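You operate a simulated robot arm through the tools that you are given. There is no shell and no other tool.

Carry out the task below with a simulated robot arm. There is one attempt and no reset: what you move stays moved.

TASK
Give the yellow bearing two strokes of grease, then put it away.
Fine: it lies on the round plate while you pump; it goes in the grey parts box; shut the lid after.

The check looks at the end state, three seconds after you hand in, the way a careful person would. Anything else that was tipped, shoved, dropped, spilled or broken makes it a failure. Lids that push on must go on centred and level and be pressed home; caps that screw on are set level and turned clockwise until they are tight.

THE ROBOT
A 7-joint arm with a two-finger parallel gripper, fixed in place. Base frame: the origin is at the foot of the arm, x ahead of it, y to its left, z up; the work surface is at about z = 880. Readings come in mm, degrees, newtons and seconds.
With the tool pointing down near the work surface it reaches from about 300 to 700 mm from the base axis. Its first joint turns from -66.0 to 66.0 degrees. Payload 1.57 kg.
The tool frame sits at the grasp point between the pads (the TCP): z along the fingers, y along the line on which they close. The tips reach 30 mm beyond it. Largest opening 110 mm; finger width 24, thickness 12; the body of the gripper, 48 by 112 mm, starts 78 mm behind the TCP.
Orientation is that of the tool frame in the base frame, as [roll, pitch, yaw] about the fixed x, y, z axes, in that order (R = Rz(yaw) Ry(pitch) Rx(roll)). With the fingers straight down and closing along the base's y, the tool's x points along the base's -x, its y along +y and its z along -z.

THE INTERFACE
- The arm moves only by the tool arm_command. Its argument "commands" is text: rows parted by semicolons, each of 7 numbers parted by spaces: the shift along the base's x, y, z in mm, then the turn, a rotation vector about the base's x, y, z in degrees, then the gripper command, from -1 (fully open) to 1 (shut), values between in proportion. In form: dx dy dz ax ay az gripper; .... A call has 1 to 20 rows; each row is the pose to reach, as a shift and turn from the pose commanded when the call began. Each row takes 0.2 s and may step no farther than 50 mm and 8.6 degrees from the row before; otherwise, or with a gripper value out of range, the whole call is refused. Where a pose cannot be reached the arm comes as near as it can. A force on the tool above 50 N (or 10 N above the force at the start of the call, whichever is more), or a blocked arm, ends the call early, and 0.2 s more pass. The fingers move at their own pace (about 108 mm/s each) and stop on an object; they squeeze with about 43 N. The grip force told is the motor's: it shows also when the fingers shut on nothing. Time passes only in rows, and 0.2 s behind the last, so rows that repeat a pose let the fingers close. The reply holds the time, the measured pose of the TCP, the force on the tool along the base axes, the opening and the grip force, in the units named above and with some noise, with the torque about the TCP (base axes, N m) and any sound that the robot's microphone picked up, and new pictures: "views" is both (left out), scene, wrist or none.
- Cameras (640 x 400 px; columns grow to the right, rows downward): "scene" is fixed at [164.5, -387.8, 1416.1]; the picture's right is [0.79, -0.61, 0.00], its down [-0.28, -0.36, -0.89] and it looks along [0.54, 0.71, -0.46] (base axes); focal length 317 px, centre (320, 200). "wrist" rides on the gripper at [70, 16, -141] in the tool frame; the picture's right is [-0.23, 0.97, 0.00], its down [-0.86, -0.20, -0.48] and it looks along [-0.47, -0.11, 0.88] (tool axes); focal length 222 px, centre (320, 200). There is no depth. A picture from a camera that has moved, and an enlarged one, comes with that camera's place and axes in the base frame and with its lens.
- inspect(camera, box): a new picture of the part [left, top, right, bottom] of that camera's present view, enlarged. No time passes.
- hand_in(): hands the job in; it is judged then, once.

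Places have to be worked out from the pictures, the camera data and where the tool is seen. Open the gripper and draw the arm clear of the work before you hand the job in, unless the task says otherwise.

The tools are called as name(argument=value, ...) on one line, values as JSON. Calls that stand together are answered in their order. arm_command: Moves the arm, as the interface text tells. Its arguments: {"type":"object","properties":{"commands":{"type":"string"},"views":{"type":"string","enum":["both","scene","wrist","none"]}},"required":["commands"]} The other tools are called the same way: inspect (camera, box) takes an enlarged picture of a part of a camera's view; hand_in () hands the job in.

At the start:

```text
time_s: 0.0
ee_pos: [394.9, 161.7, 1270.4]
tcp_rot: [-180.0, 0.0, 179.9]
ft_force: [-0.1, 0.0, 0.7]
moment: [0.04, -0.01, 0.0]
opening: 110.0
grip_force: 0.0
```

scene: 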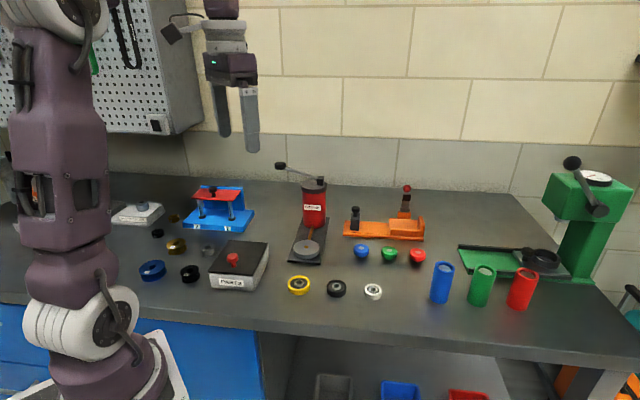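
wrist: 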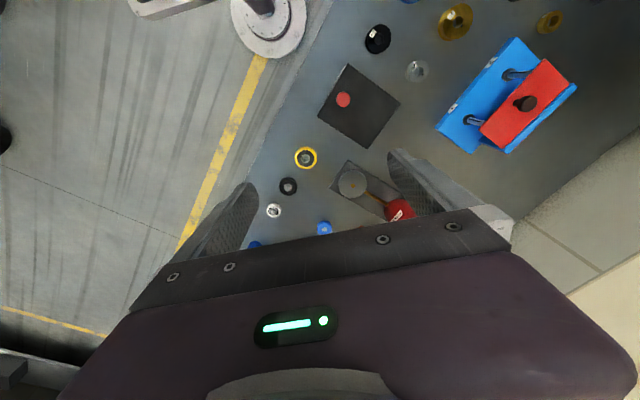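

I start by enlarging the parts of the scene that matter: the yellow bearing, the grease station and the grey parts box.

inspect(camera="scene", box=[190, 150, 350, 310])

inspect(camera="scene", box=[260, 150, 360, 220])

inspect(camera="scene", box=[260, 220, 420, 320])

inspect(camera="wrist", box=[260, 50, 420, 230])

```text
2.50 times, centred on (270, 230) of scene
camera zoom: at [164.5, -387.8, 1416.1], right [0.79, -0.61, 0.0], down [-0.28, -0.36, -0.89], along [0.54, 0.71, -0.46], focal length 794 px, centre (445, 125)
```

zoom: 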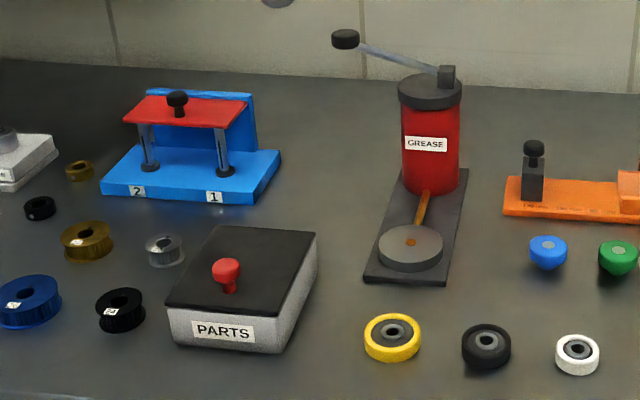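

```text
5.71 times, centred on (310, 185) of scene
camera zoom: at [164.5, -387.8, 1416.1], right [0.79, -0.61, 0.0], down [-0.28, -0.36, -0.89], along [0.54, 0.71, -0.46], focal length 1814 px, centre (377, 286)
```

zoom: 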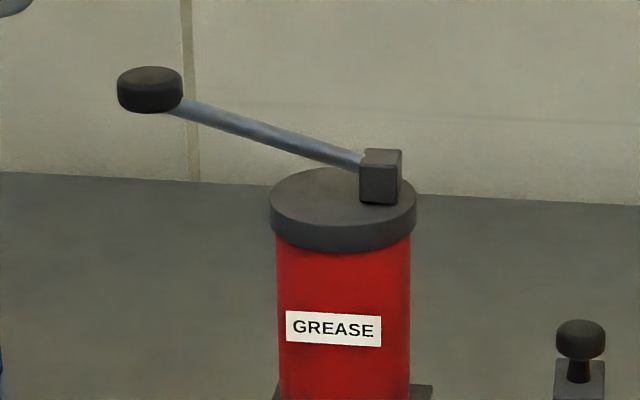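

```text
4.00 times, centred on (340, 270) of scene
camera zoom: at [164.5, -387.8, 1416.1], right [0.79, -0.61, 0.0], down [-0.28, -0.36, -0.89], along [0.54, 0.71, -0.46], focal length 1270 px, centre (240, -80)
```

zoom: 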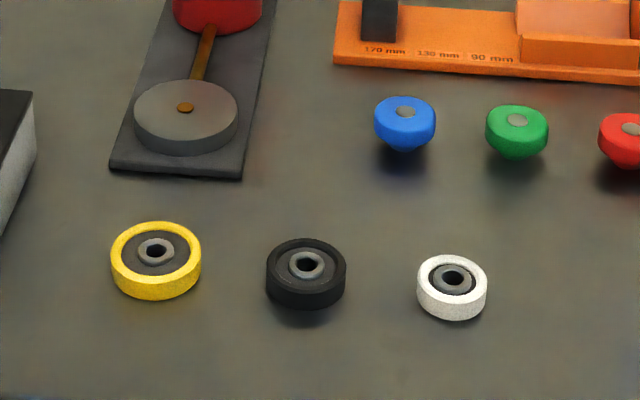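

```text
2.22 times, centred on (340, 140) of wrist
camera zoom: at [326.0, 178.1, 1409.5], right [0.23, 0.97, 0.0], down [0.86, -0.2, 0.48], along [0.47, -0.11, -0.88], focal length 494 px, centre (276, 333)
```

zoom: 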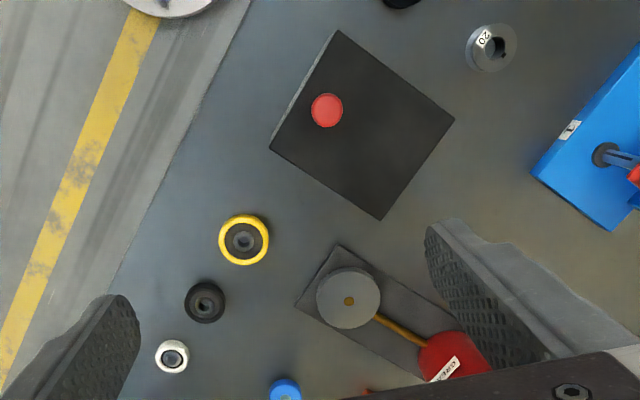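

The bearing is at about (478, 103), the round plate at about (572, 204) and the box knob at about (368, 212). I'll draw the arm back at the same height so the wrist camera can see the pump and its lever.

arm_command(commands="-30 15 0 0 0 0 -1; -60 30 0 0 0 0 -1; -90 45 0 0 0 0 -1; -90 45 0 0 0 0 -1")

```text
time_s: 1.0
ee_pos: [305.1, 206.3, 1268.6]
tcp_rot: [179.9, 0.0, 180.0]
ft_force: [0.2, -0.2, -0.8]
moment: [-0.03, 0.0, -0.03]
opening: 109.8
grip_force: 0.1
camera wrist: at [236.1, 223.1, 1409.8], right [0.23, 0.97, 0.0], down [0.86, -0.2, 0.48], along [0.47, -0.11, -0.88], focal length 222 px, centre (320, 200)
```

scene: 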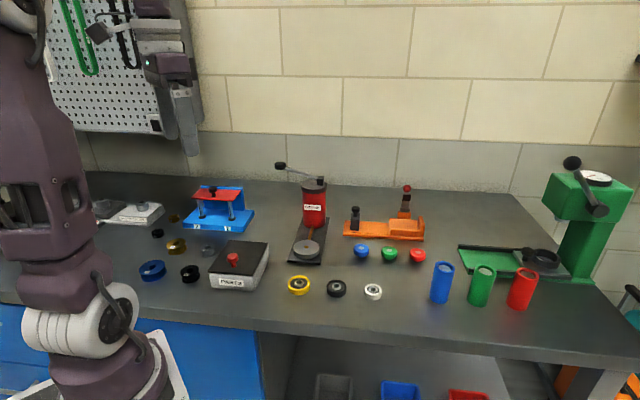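
wrist: 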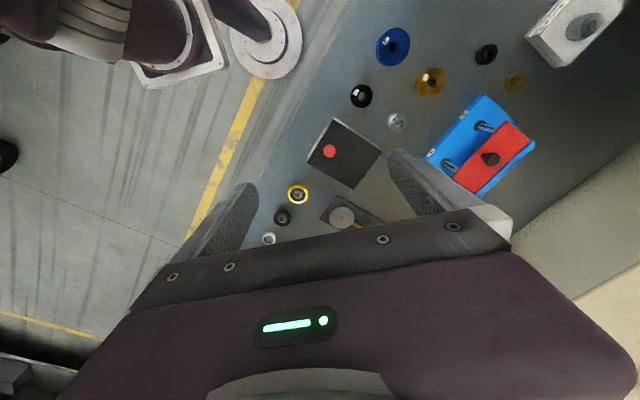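

The wrist camera sees mainly the side on which it is mounted. I'll turn the gripper −90° about vertical, staying high, and move ahead so the camera looks across the grease pump.

arm_command(commands="16 -7 0 0 0 -7.5 -1; 32 -14 0 0 0 -15 -1; 48 -21 0 0 0 -22.5 -1; 65 -28 0 0 0 -30 -1; 81 -36 0 0 0 -37.5 -1; 97 -43 0 0 0 -45 -1; 113 -50 0 0 0 -52.5 -1; 130 -57 0 0 0 -60 -1; 146 -64 0 0 0 -67.5 -1; 162 -71 0 0 0 -75 -1; 178 -78 0 0 0 -82.5 -1; 195 -86 0 0 0 -90 -1; 195 -86 0 0 0 -90 -1")

```text
time_s: 3.8
ee_pos: [499.8, 120.5, 1269.4]
tcp_rot: [180.0, 0.0, 89.9]
ft_force: [0.3, 0.6, 0.3]
moment: [0.05, -0.01, -0.01]
opening: 109.8
grip_force: 0.0
camera wrist: at [517.5, 190.8, 1410.1], right [0.97, -0.23, 0.0], down [-0.2, -0.85, 0.48], along [-0.11, -0.47, -0.88], focal length 222 px, centre (320, 200)
```

scene: 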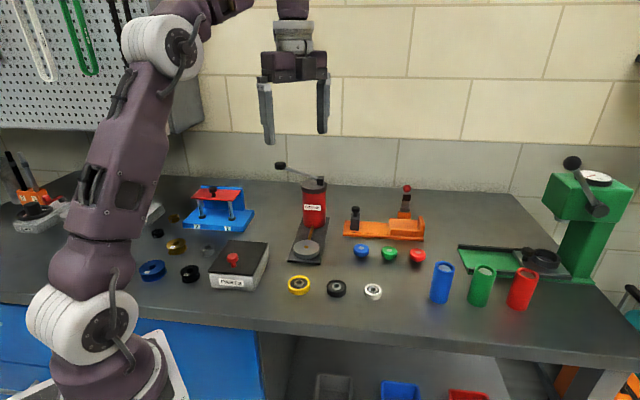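
wrist: 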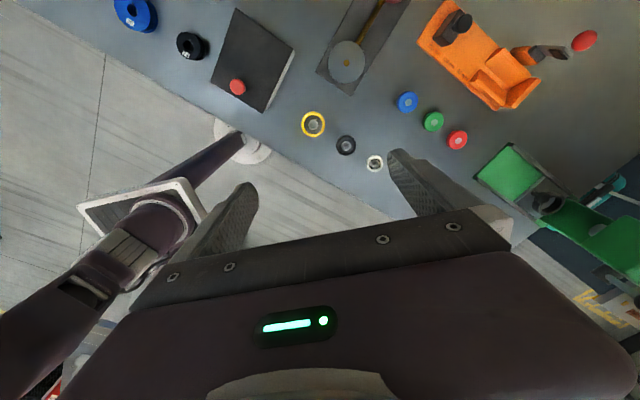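

The pump lies just off the top of the wrist picture. I shift the arm +y, still high above everything, to get the whole station in view.

arm_command(commands="15 40 0 0 0 0 -1; 30 80 0 0 0 0 -1; 45 120 0 0 0 0 -1; 60 150 0 0 0 0 -1; 60 150 0 0 0 0 -1")

inspect(camera="wrist", box=[240, 40, 440, 220])

```text
time_s: 5.0
ee_pos: [506.9, 249.4, 1236.1]
tcp_rot: [179.8, -0.1, 90.0]
ft_force: [-0.5, 1.5, -0.5]
moment: [0.0, -0.02, -0.03]
opening: 109.8
grip_force: 0.1
out of reach, approached as far as the arm can: row 1, 2, 3, 4, 5
camera wrist: at [523.8, 319.9, 1377.0], right [0.97, -0.23, 0.0], down [-0.2, -0.86, 0.48], along [-0.11, -0.46, -0.88], focal length 222 px, centre (320, 200)
```

scene: 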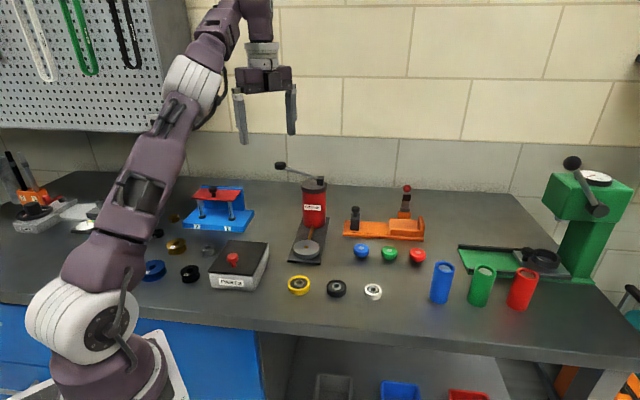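
wrist: 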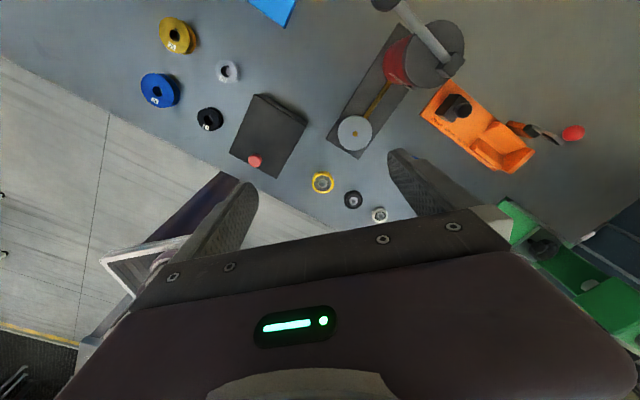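

```text
2.22 times, centred on (340, 130) of wrist
camera zoom: at [523.8, 319.9, 1377.0], right [0.97, -0.23, 0.0], down [-0.2, -0.86, 0.48], along [-0.11, -0.46, -0.88], focal length 494 px, centre (276, 356)
```

zoom: 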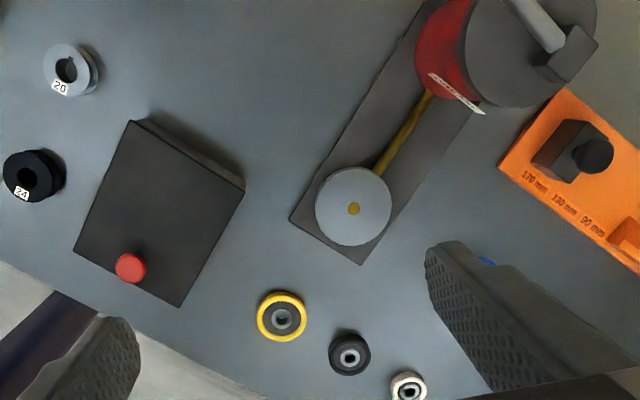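

The spout ends in a nipple at the plate's centre. By triangulating both cameras, the pump knob is at about (604, 376, 1083) and its hinge at about (690, 297, 1036). Next I move back toward the parts box for a closer look, which also shows what reference pose is used after an out-of-reach move.

arm_command(commands="-40 -40 -40 0 0 0 -1; -80 -70 -60 0 0 0 -1; -80 -70 -60 0 0 0 -1")

```text
refused: row 1 steps farther than a row can; nothing moved
```

That first row was too long, so I repeat with shorter steps.

arm_command(commands="-25 -25 -25 0 0 0 -1; -50 -50 -50 0 0 0 -1; -80 -70 -60 0 0 0 -1; -80 -70 -60 0 0 0 -1")

inspect(camera="wrist", box=[180, 0, 420, 220])

```text
time_s: 6.0
ee_pos: [425.8, 175.6, 1175.1]
tcp_rot: [180.0, -0.1, 89.8]
ft_force: [0.9, 0.0, 0.2]
moment: [-0.01, 0.0, 0.01]
opening: 109.9
grip_force: 0.2
camera wrist: at [442.7, 245.6, 1315.6], right [0.97, -0.23, 0.0], down [-0.2, -0.86, 0.48], along [-0.11, -0.47, -0.88], focal length 222 px, centre (320, 200)
```

scene: 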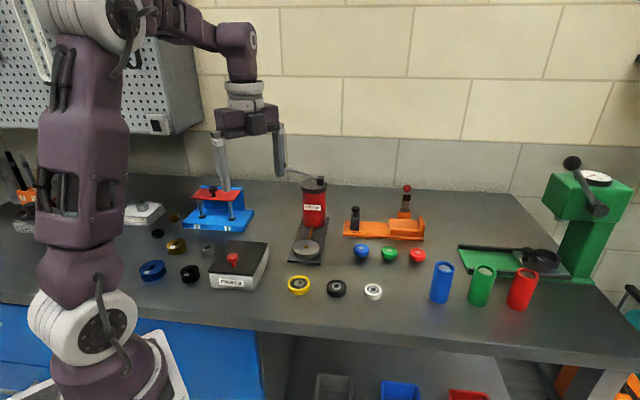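
wrist: 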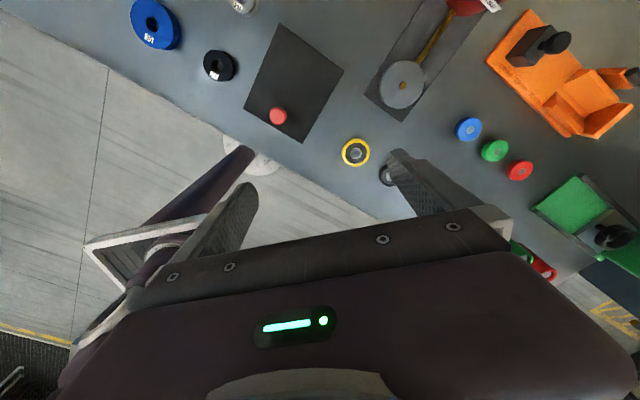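

```text
1.82 times, centred on (300, 110) of wrist
camera zoom: at [442.7, 245.6, 1315.6], right [0.97, -0.23, 0.0], down [-0.2, -0.86, 0.48], along [-0.11, -0.47, -0.88], focal length 404 px, centre (356, 364)
```

zoom: 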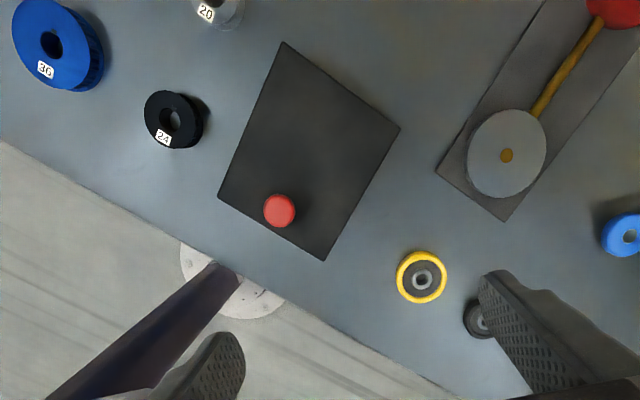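

Relative moves count from the pose actually reached. I enlarge the scene view of the box to see how the lid is fixed, and the pump base and bearing too.

inspect(camera="scene", box=[200, 230, 280, 300])

inspect(camera="scene", box=[280, 215, 340, 300])

inspect(camera="wrist", box=[235, 10, 355, 150])

```text
5.71 times, centred on (240, 265) of scene
camera zoom: at [164.4, -387.8, 1416.1], right [0.79, -0.61, 0.0], down [-0.28, -0.36, -0.89], along [0.54, 0.71, -0.46], focal length 1814 px, centre (777, -171)
```

zoom: 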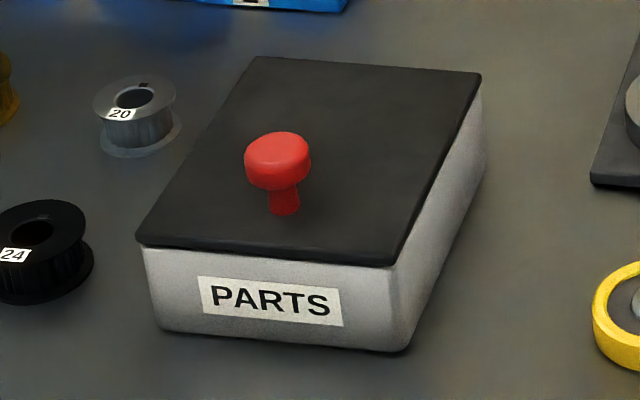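

```text
4.71 times, centred on (310, 258) of scene
camera zoom: at [164.4, -387.8, 1416.1], right [0.79, -0.61, 0.0], down [-0.28, -0.36, -0.89], along [0.54, 0.71, -0.46], focal length 1494 px, centre (367, -71)
```

zoom: 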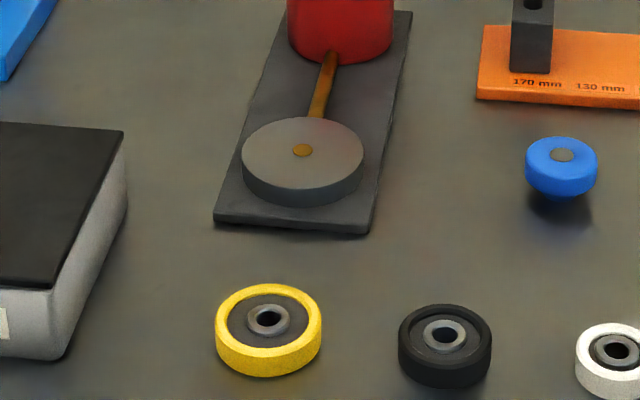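

```text
2.86 times, centred on (295, 80) of wrist
camera zoom: at [442.7, 245.6, 1315.6], right [0.97, -0.23, 0.0], down [-0.2, -0.86, 0.48], along [-0.11, -0.47, -0.88], focal length 635 px, centre (391, 543)
```

zoom: 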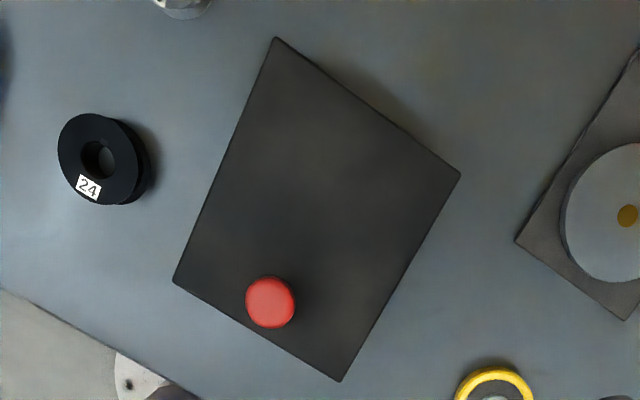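

The lid is a thin plate with its knob near the labelled edge, so I take it to be hinged at the far edge. I now turn the gripper to yaw 225°, which makes the fingers close perpendicular to the spout, and hover above the yellow bearing at about (481, 107).

arm_command(commands="0 0 0 0 0 8.4 -1; 0 0 0 0 0 16.8 -1; 0 0 0 0 0 25.2 -1; 0 0 0 0 0 33.6 -1; 0 0 0 0 0 42 -1; 5 -5 0 0 0 50.5 -1; 10 -12 0 0 0 59 -1; 15 -19 0 0 0 67.5 -1; 20 -26 0 0 0 76 -1; 25 -33 -10 0 0 84.5 -1; 30 -40 -25 0 0 93 -1; 37 -47 -40 0 0 101.5 -1; 44 -54 -60 0 0 110 -1; 50 -61 -80 0 0 118.5 -1; 55 -68 -100 0 0 127 -1; 55 -68 -120 0 0 135 -1; 55 -68 -120 0 0 135 -1")

inspect(camera="wrist", box=[240, 80, 400, 200])

```text
time_s: 9.6
ee_pos: [479.7, 108.3, 1054.6]
tcp_rot: [180.0, -0.1, -134.9]
ft_force: [0.0, 0.2, -0.7]
moment: [0.01, 0.01, -0.05]
opening: 110.1
grip_force: 0.1
camera wrist: at [419.4, 71.6, 1195.1], right [-0.53, 0.85, 0.0], down [0.74, 0.47, 0.48], along [0.41, 0.25, -0.88], focal length 222 px, centre (320, 200)
```

scene: 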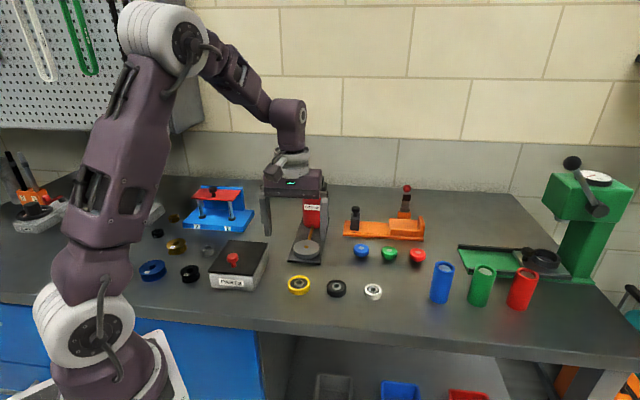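
wrist: 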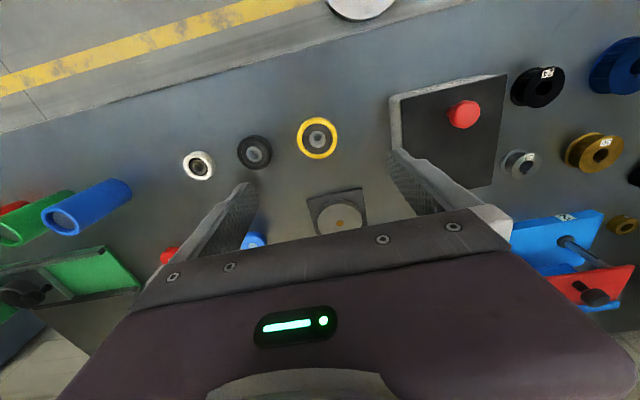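

```text
3.33 times, centred on (320, 140) of wrist
camera zoom: at [419.4, 71.6, 1195.1], right [-0.53, 0.85, 0.0], down [0.74, 0.47, 0.48], along [0.41, 0.25, -0.88], focal length 740 px, centre (320, 400)
```

zoom: 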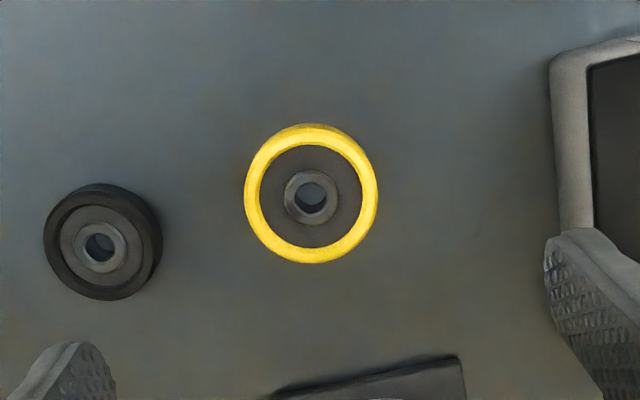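

The bearing's centre works out at (482, 106), 53 mm across. The black bearing lies on the closing line with its near edge about 65 mm away, so I narrow the gripper to about 75 mm before descending, centre on the bearing and go down to TCP z ≈ 940.

arm_command(commands="2 -2 0 0 0 0 -0.36; 2 -2 0 0 0 0 -0.36; 2 -2 -40 0 0 0 -0.36; 2 -2 -80 0 0 0 -0.36; 2 -2 -114 0 0 0 -0.36; 2 -2 -114 0 0 0 -0.36")

inspect(camera="wrist", box=[220, 90, 420, 230])

inspect(camera="scene", box=[260, 230, 360, 310])

```text
time_s: 11.0
ee_pos: [482.5, 106.2, 940.4]
tcp_rot: [179.9, 0.0, -134.9]
ft_force: [0.2, -0.2, -0.2]
moment: [0.01, -0.02, -0.02]
opening: 74.9
grip_force: 0.0
camera wrist: at [422.9, 68.3, 1081.6], right [-0.53, 0.85, 0.0], down [0.75, 0.46, 0.48], along [0.41, 0.25, -0.88], focal length 222 px, centre (320, 200)
```

scene: 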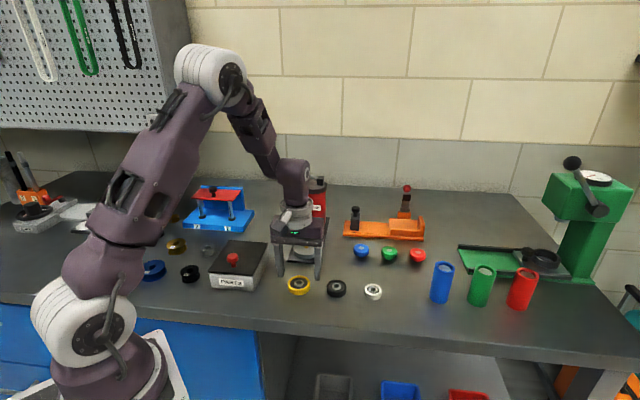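
wrist: 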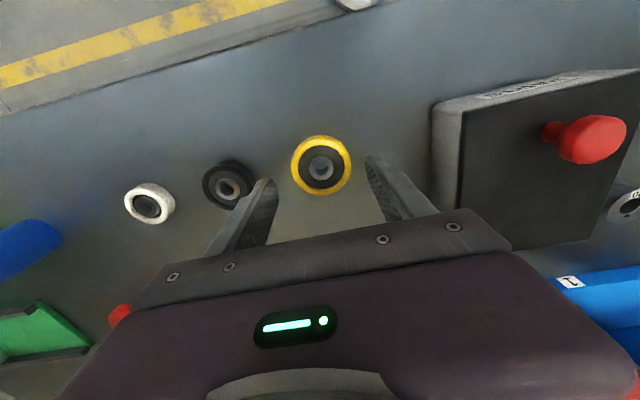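

```text
2.86 times, centred on (320, 160) of wrist
camera zoom: at [422.9, 68.3, 1081.6], right [-0.53, 0.85, 0.0], down [0.75, 0.46, 0.48], along [0.41, 0.25, -0.88], focal length 635 px, centre (320, 314)
```

zoom: 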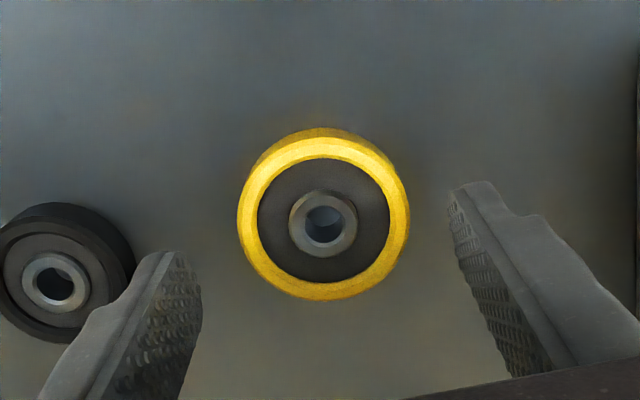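

```text
5.00 times, centred on (310, 270) of scene
camera zoom: at [164.5, -387.8, 1416.1], right [0.79, -0.61, 0.0], down [-0.28, -0.36, -0.89], along [0.54, 0.71, -0.46], focal length 1587 px, centre (370, -150)
```

zoom: 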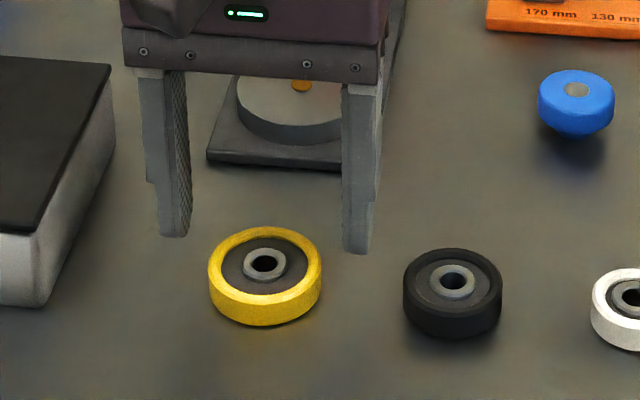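

The bearing sits centred between the fingers, within 2 mm. I lower to TCP z ≈ 914 so the tips are about 4 mm above the table.

arm_command(commands="-1.5 -0.5 -14 0 0 0 -0.36; -1.5 -0.5 -26 0 0 0 -0.36; -1.5 -0.5 -26 0 0 0 -0.36")

inspect(camera="scene", box=[260, 230, 360, 310])

```text
time_s: 11.8
ee_pos: [481.7, 106.8, 913.8]
tcp_rot: [180.0, 0.0, -135.1]
ft_force: [0.0, 0.1, 0.4]
moment: [-0.01, -0.01, 0.02]
opening: 74.9
grip_force: 0.0
camera wrist: at [421.7, 68.7, 1054.6], right [-0.53, 0.85, 0.0], down [0.75, 0.46, 0.48], along [0.41, 0.25, -0.88], focal length 222 px, centre (320, 200)
```

scene: 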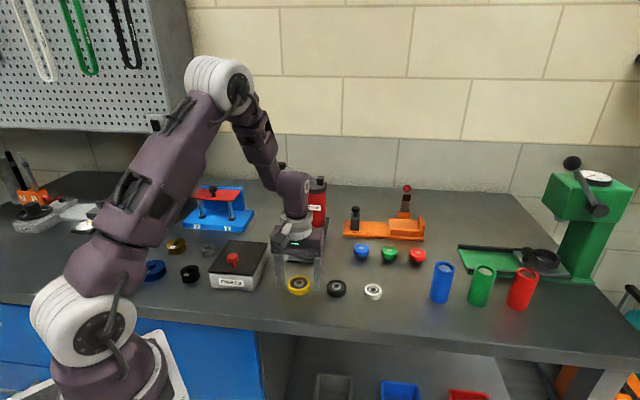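
wrist: 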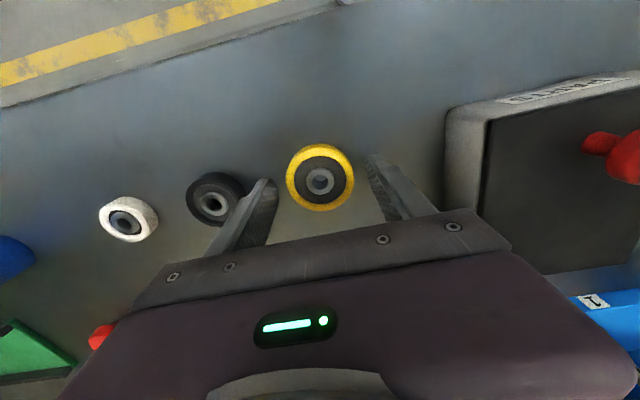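

```text
5.00 times, centred on (310, 270) of scene
camera zoom: at [164.5, -387.8, 1416.1], right [0.79, -0.61, 0.0], down [-0.28, -0.36, -0.89], along [0.54, 0.71, -0.46], focal length 1587 px, centre (370, -150)
```

zoom: 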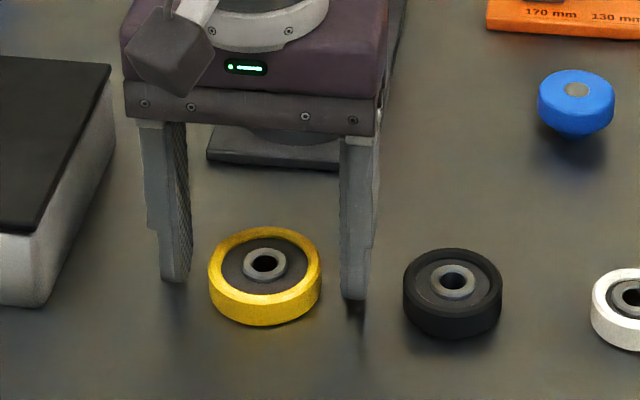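

The fingertips straddle the bearing at its mid-line with no contact. I close the gripper on it.

arm_command(commands="0 0 0 0 0 0 0.2; 0 0 0 0 0 0 0.4; 0 0 0 0 0 0 0.4")

```text
time_s: 12.6
ee_pos: [480.4, 106.8, 914.6]
tcp_rot: [179.9, 0.0, -135.0]
ft_force: [0.1, -0.2, -0.1]
moment: [-0.01, -0.03, -0.03]
opening: 52.5
grip_force: 43.1
camera wrist: at [421.8, 68.7, 1054.9], right [-0.53, 0.85, 0.0], down [0.75, 0.46, 0.48], along [0.41, 0.25, -0.88], focal length 222 px, centre (320, 200)
```

scene: 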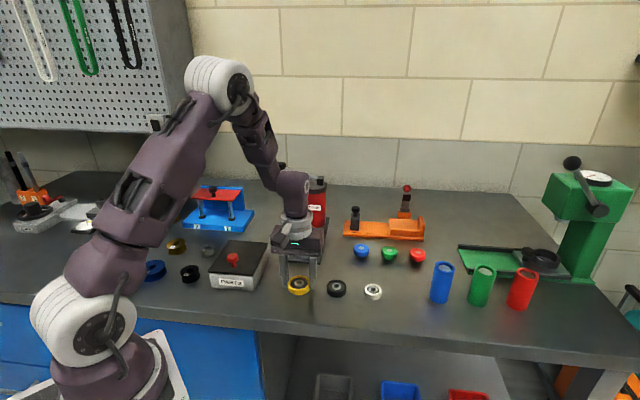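
wrist: 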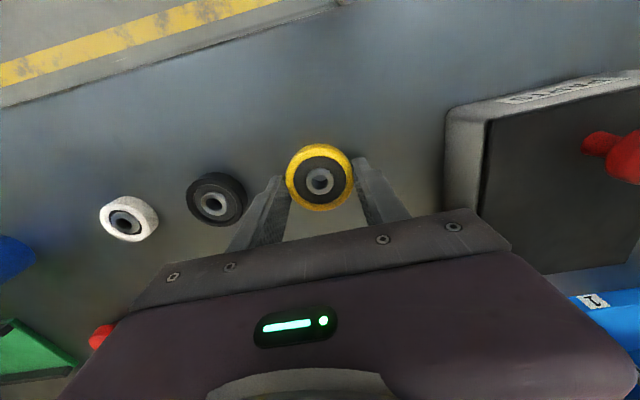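

The gripper holds the bearing at 52.5 mm with 43 N. I lift it straight up 65 mm and check.

arm_command(commands="0 0 20 0 0 0 0.4; 0 0 45 0 0 0 0.4; 0 0 65 0 0 0 0.4; 0 0 65 0 0 0 0.4")

inspect(camera="wrist", box=[220, 100, 420, 240])

inspect(camera="scene", box=[260, 220, 360, 300])

```text
time_s: 13.6
ee_pos: [480.8, 104.4, 978.2]
tcp_rot: [179.9, -0.1, -135.1]
ft_force: [0.0, 0.4, -2.3]
moment: [0.0, 0.03, -0.01]
opening: 52.6
grip_force: 43.5
camera wrist: at [421.3, 67.4, 1120.9], right [-0.53, 0.85, 0.0], down [0.75, 0.46, 0.48], along [0.41, 0.25, -0.88], focal length 222 px, centre (320, 200)
```

scene: 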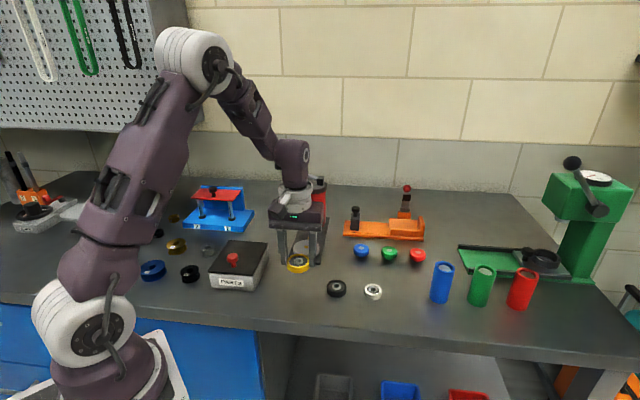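
wrist: 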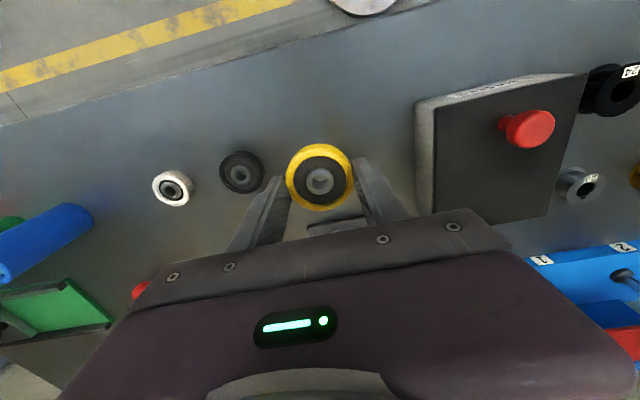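

```text
2.86 times, centred on (320, 170) of wrist
camera zoom: at [421.3, 67.4, 1120.9], right [-0.53, 0.85, 0.0], down [0.75, 0.46, 0.48], along [0.41, 0.25, -0.88], focal length 635 px, centre (320, 286)
```

zoom: 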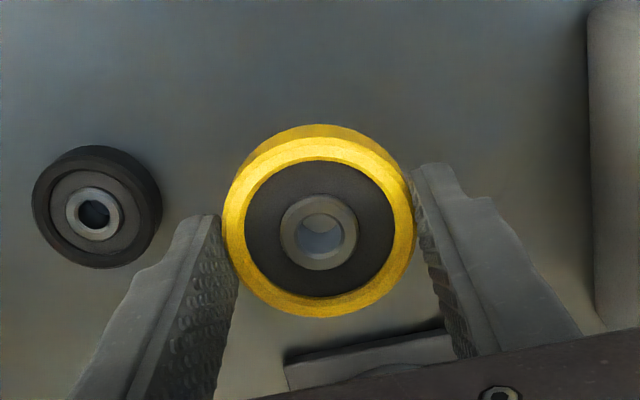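

```text
5.00 times, centred on (310, 260) of scene
camera zoom: at [164.5, -387.8, 1416.1], right [0.79, -0.61, 0.0], down [-0.28, -0.36, -0.89], along [0.54, 0.71, -0.46], focal length 1587 px, centre (370, -100)
```

zoom: 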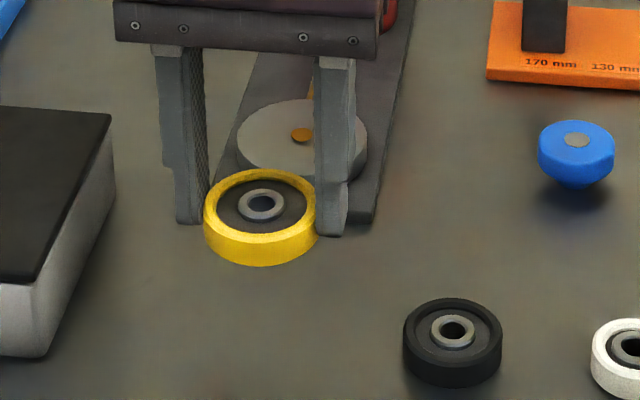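

The bearing is held centred and level, with its hub right on the tool axis. I carry it at this height to above the plate centre at about (571.5, 204.5).

arm_command(commands="22 24 0 0 0 0 0.4; 45 49 0 0 0 0 0.4; 68 74 0 0 0 0 0.4; 90 98.5 0 0 0 0 0.4; 90 98.5 0 0 0 0 0.4; 90 98.5 0 0 0 0 0.4")

inspect(camera="wrist", box=[220, 100, 420, 240])

inspect(camera="scene", box=[270, 190, 350, 280])

```text
time_s: 15.0
ee_pos: [569.9, 204.9, 978.9]
tcp_rot: [-180.0, 0.0, -135.0]
ft_force: [0.9, 0.4, -0.1]
moment: [-0.01, -0.01, -0.04]
opening: 52.5
grip_force: 43.1
camera wrist: at [510.5, 167.8, 1120.5], right [-0.53, 0.85, 0.0], down [0.75, 0.46, 0.48], along [0.41, 0.25, -0.88], focal length 222 px, centre (320, 200)
```

scene: 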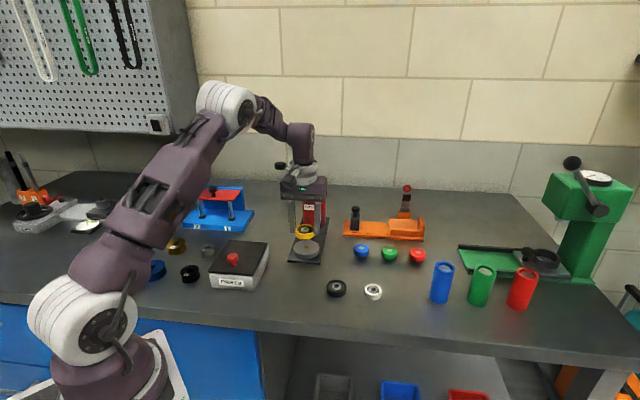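
wrist: 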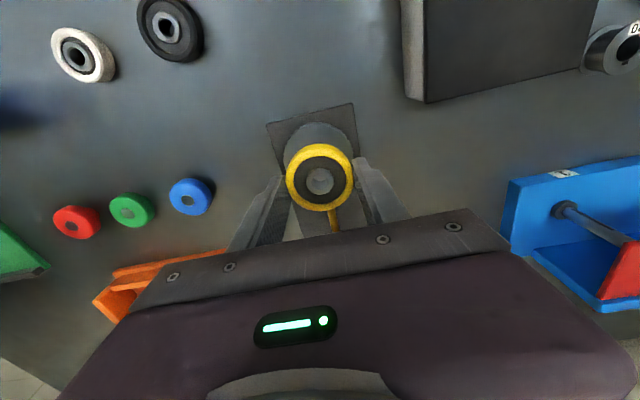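

```text
2.86 times, centred on (320, 170) of wrist
camera zoom: at [510.5, 167.8, 1120.5], right [-0.53, 0.85, 0.0], down [0.75, 0.46, 0.48], along [0.41, 0.25, -0.88], focal length 635 px, centre (320, 286)
```

zoom: 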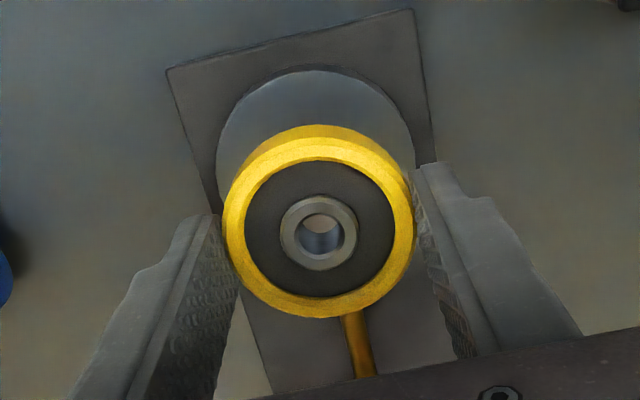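

```text
4.44 times, centred on (310, 235) of scene
camera zoom: at [164.5, -387.8, 1416.1], right [0.79, -0.61, 0.0], down [-0.28, -0.36, -0.89], along [0.54, 0.71, -0.46], focal length 1411 px, centre (364, 44)
```

zoom: 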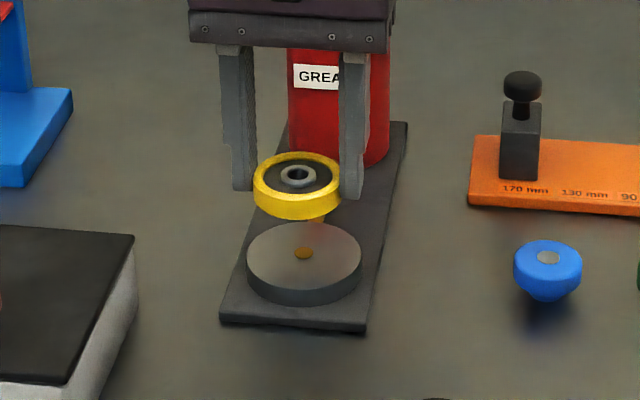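

The plate's edge is visible around the bearing, and combining views puts its centre nearer (574, 205) with the top at z ≈ 900. I nudge ahead 3 mm, lower to TCP z ≈ 943 so the bearing is just above the plate, and re-check centring.

arm_command(commands="3 0.5 0 0 0 0 0.4; 3 0.5 -18 0 0 0 0.4; 3 0.5 -36 0 0 0 0.4; 3 0.5 -36 0 0 0 0.4")

inspect(camera="wrist", box=[240, 110, 400, 230])

inspect(camera="scene", box=[275, 210, 345, 275])

```text
time_s: 16.0
ee_pos: [573.9, 206.1, 942.2]
tcp_rot: [180.0, 0.0, -135.0]
ft_force: [-0.1, -0.2, -1.7]
moment: [0.0, -0.01, 0.03]
opening: 52.7
grip_force: 42.9
camera wrist: at [512.9, 168.4, 1083.5], right [-0.53, 0.85, 0.0], down [0.75, 0.46, 0.48], along [0.41, 0.25, -0.88], focal length 222 px, centre (320, 200)
```

scene: 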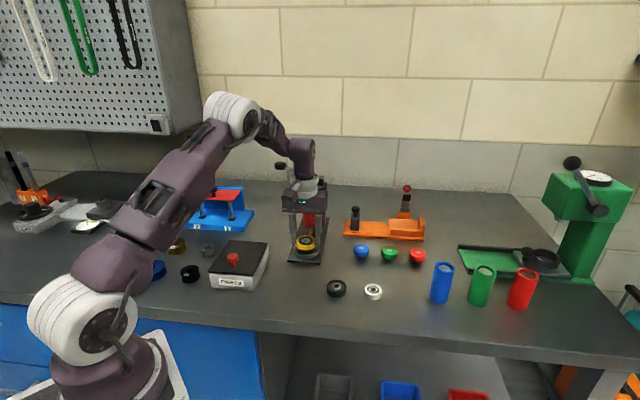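
wrist: 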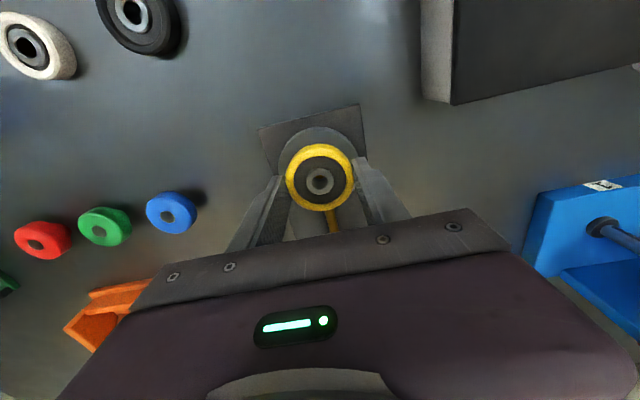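

```text
3.33 times, centred on (320, 170) of wrist
camera zoom: at [512.9, 168.4, 1083.5], right [-0.53, 0.85, 0.0], down [0.75, 0.46, 0.48], along [0.41, 0.25, -0.88], focal length 740 px, centre (320, 300)
```

zoom: 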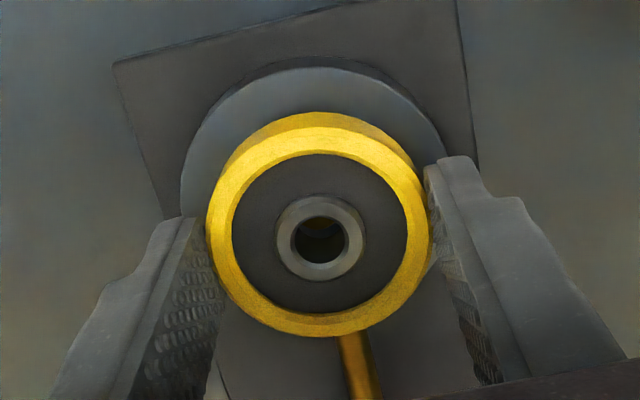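

```text
6.15 times, centred on (310, 242) of scene
camera zoom: at [164.5, -387.8, 1416.1], right [0.79, -0.61, 0.0], down [-0.28, -0.36, -0.89], along [0.54, 0.71, -0.46], focal length 1953 px, centre (382, -62)
```

zoom: 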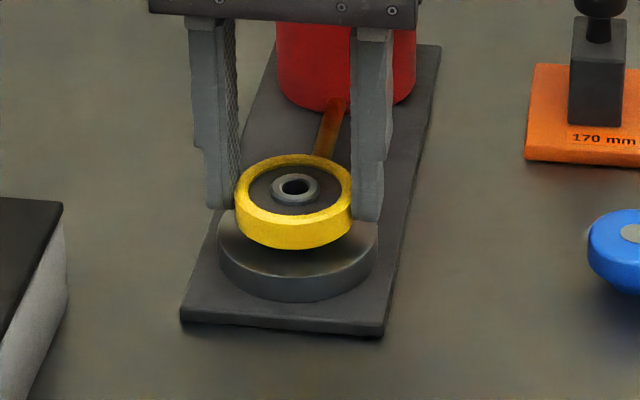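

The bearing appears centred on the plate: through its bore the brown nipple shows where it should, and the scene shows only a ~1.5 mm sideways offset. I correct that and lower slowly toward contact.

arm_command(commands="0.8 -1 0 0 0 0 0.4; 0.8 -1 -3 0 0 0 0.4; 0.8 -1 -5 0 0 0 0.4; 0.8 -1 -6 0 0 0 0.4; 0.8 -1 -6 0 0 0 0.4", views="scene")

inspect(camera="scene", box=[275, 210, 345, 275])

```text
time_s: 17.2
ee_pos: [574.6, 204.5, 937.5]
tcp_rot: [-180.0, 0.0, -135.0]
ft_force: [0.3, -1.0, -0.9]
moment: [0.0, -0.03, -0.02]
opening: 52.6
grip_force: 43.5
```

scene: 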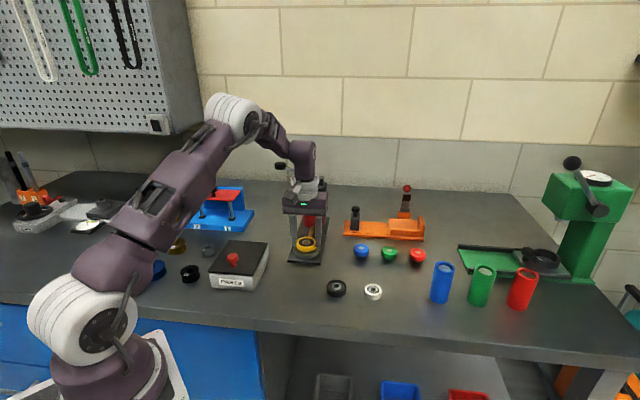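

```text
6.15 times, centred on (310, 242) of scene
camera zoom: at [164.5, -387.8, 1416.1], right [0.79, -0.61, 0.0], down [-0.28, -0.36, -0.89], along [0.54, 0.71, -0.46], focal length 1953 px, centre (382, -62)
```

zoom: 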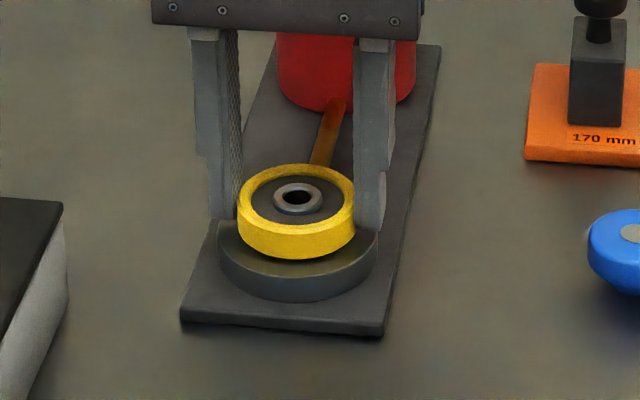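

The bearing is now laterally centred and about 1–2 mm above the plate. I lower in 1 mm steps, watching the force.

arm_command(commands="0 0 -1 0 0 0 0.4; 0 0 -2 0 0 0 0.4; 0 0 -2 0 0 0 0.4", views="none")

inspect(camera="scene", box=[275, 210, 345, 275])

```text
time_s: 18.0
ee_pos: [573.6, 204.9, 934.9]
tcp_rot: [180.0, 0.1, -135.0]
ft_force: [-0.5, -0.4, 7.1]
moment: [0.04, 0.15, -0.03]
opening: 52.5
grip_force: 42.8
```

```text
6.15 times, centred on (310, 242) of scene
camera zoom: at [164.3, -387.9, 1416.1], right [0.79, -0.61, 0.0], down [-0.28, -0.36, -0.89], along [0.54, 0.71, -0.46], focal length 1953 px, centre (382, -62)
```

zoom: 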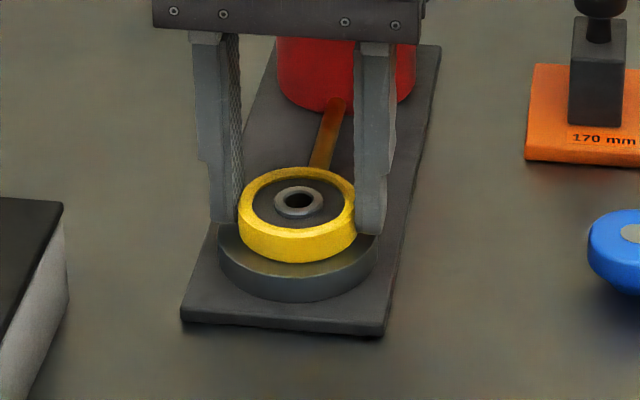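

Contact: 7 N upward at TCP z ≈ 935, so the bearing rests on the plate at z ≈ 901. I open the fingers to about 75 mm and rise straight up.

arm_command(commands="0 0 0.5 0 0 0 -0.1; 0 0 0.5 0 0 0 -0.36; 0 0 0.5 0 0 0 -0.36; 0 0 25 0 0 0 -0.36; 0 0 60 0 0 0 -0.36; 0 0 90 0 0 0 -0.36; 0 0 90 0 0 0 -0.36")

inspect(camera="scene", box=[275, 210, 345, 275])

inspect(camera="wrist", box=[240, 80, 400, 200])

```text
time_s: 19.6
ee_pos: [573.6, 204.3, 1026.9]
tcp_rot: [-180.0, 0.0, -135.0]
ft_force: [-0.7, 0.7, 0.3]
moment: [-0.01, 0.01, -0.02]
opening: 74.8
grip_force: 0.0
camera wrist: at [513.5, 166.7, 1167.7], right [-0.53, 0.85, 0.0], down [0.75, 0.46, 0.48], along [0.41, 0.25, -0.88], focal length 222 px, centre (320, 200)
```

scene: 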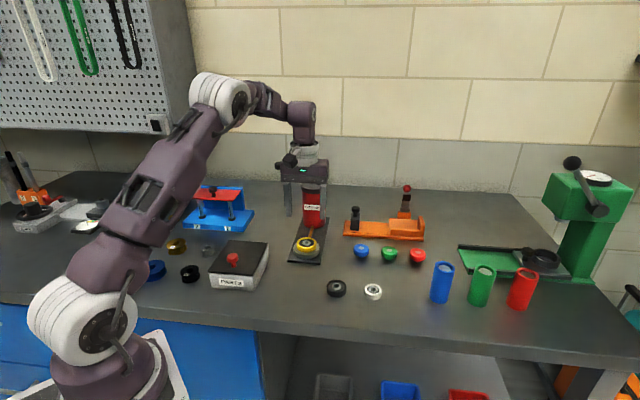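
wrist: 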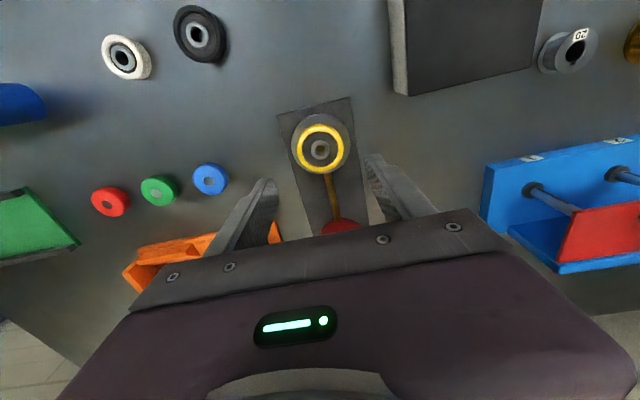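

```text
6.15 times, centred on (310, 242) of scene
camera zoom: at [164.5, -387.8, 1416.1], right [0.79, -0.61, 0.0], down [-0.28, -0.36, -0.89], along [0.54, 0.71, -0.46], focal length 1953 px, centre (382, -62)
```

zoom: 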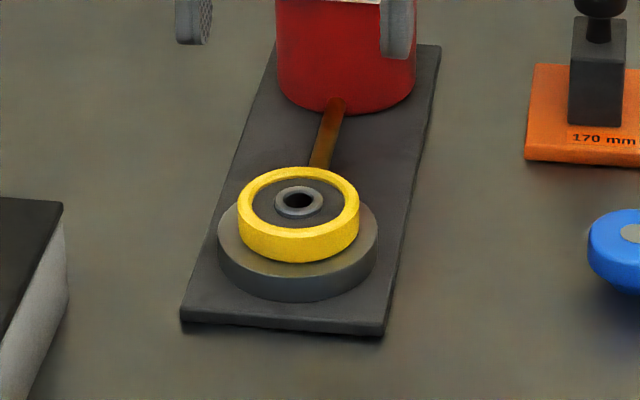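

```text
3.33 times, centred on (320, 140) of wrist
camera zoom: at [513.5, 166.7, 1167.7], right [-0.53, 0.85, 0.0], down [0.75, 0.46, 0.48], along [0.41, 0.25, -0.88], focal length 740 px, centre (320, 400)
```

zoom: 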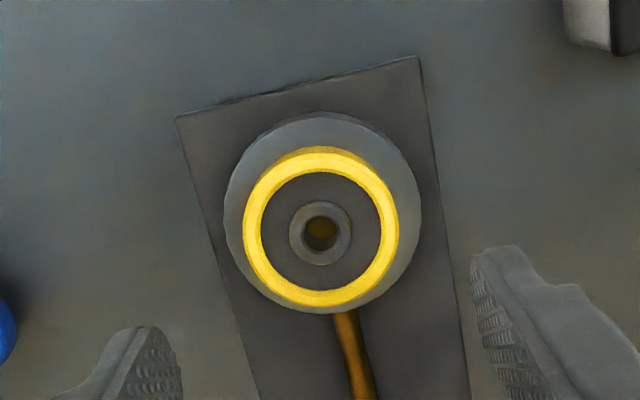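

The bearing sits centred on the plate, nipple visible through its bore. Now the pump: I rise to z ≈ 1160, shut the fingers and tilt the tool 25° outward to gain reach toward the knob at about (604, 375).

arm_command(commands="0 0 35 0 0 0 1; 0 0 70 0 0 0 1; 0 0 100 4 -6.4 0 1; 0 0 133 8 -12.8 0 1; 0 0 133 11 -17.5 0 1; 0 0 133 13.2 -21.2 0 1; 0 0 133 13.2 -21.2 0 1")

```text
time_s: 21.2
ee_pos: [573.1, 205.5, 1159.2]
tcp_rot: [-174.0, 24.5, -133.6]
ft_force: [-0.2, -0.2, -0.1]
moment: [0.0, -0.04, -0.02]
opening: 0.3
grip_force: 21.1
camera wrist: at [468.2, 139.2, 1256.8], right [-0.53, 0.85, 0.0], down [0.5, 0.31, 0.81], along [0.68, 0.43, -0.59], focal length 222 px, centre (320, 200)
```

scene: 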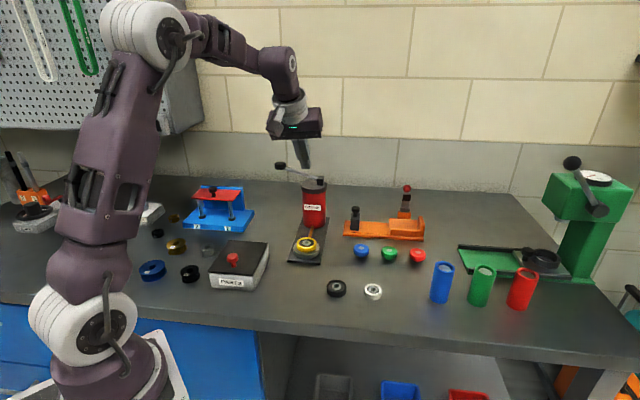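
wrist: 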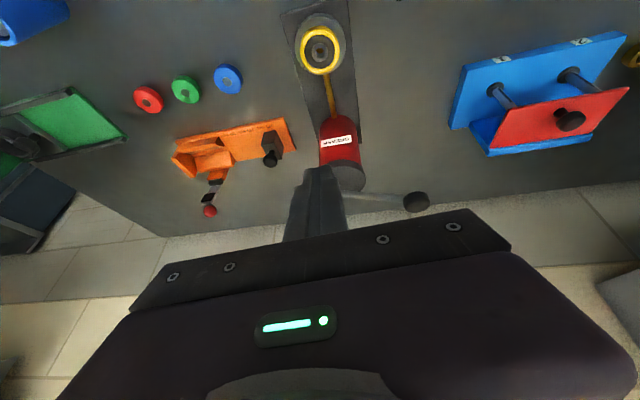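

The knob is now visible to the right of the closed fingertips. I enlarge it to fix its place.

inspect(camera="wrist", box=[300, 130, 460, 230])

inspect(camera="scene", box=[260, 130, 340, 200])

```text
4.00 times, centred on (380, 180) of wrist
camera zoom: at [468.2, 139.2, 1256.8], right [-0.53, 0.85, 0.0], down [0.5, 0.31, 0.81], along [0.68, 0.43, -0.59], focal length 888 px, centre (80, 280)
```

zoom: 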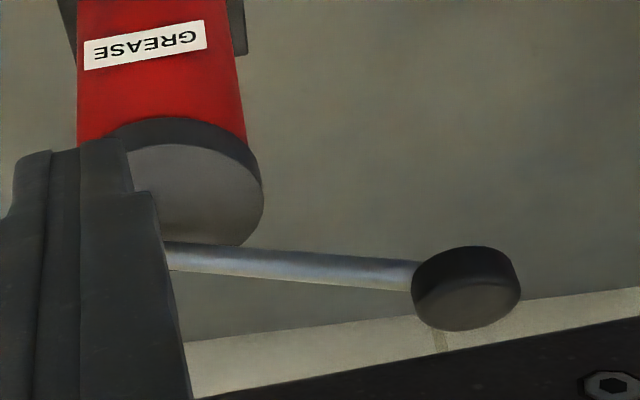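

```text
5.71 times, centred on (300, 165) of scene
camera zoom: at [164.5, -387.8, 1416.1], right [0.79, -0.61, 0.0], down [-0.28, -0.36, -0.89], along [0.54, 0.71, -0.46], focal length 1814 px, centre (434, 400)
```

zoom: 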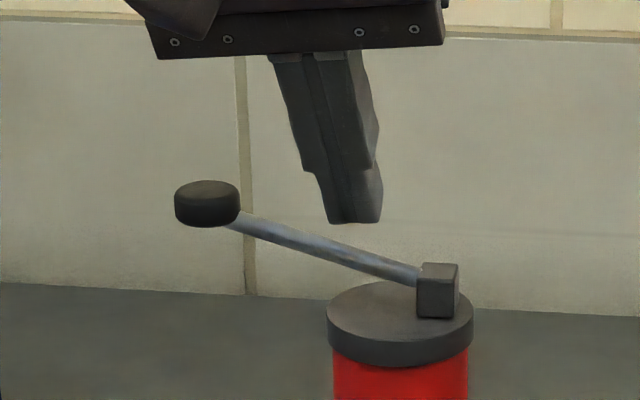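

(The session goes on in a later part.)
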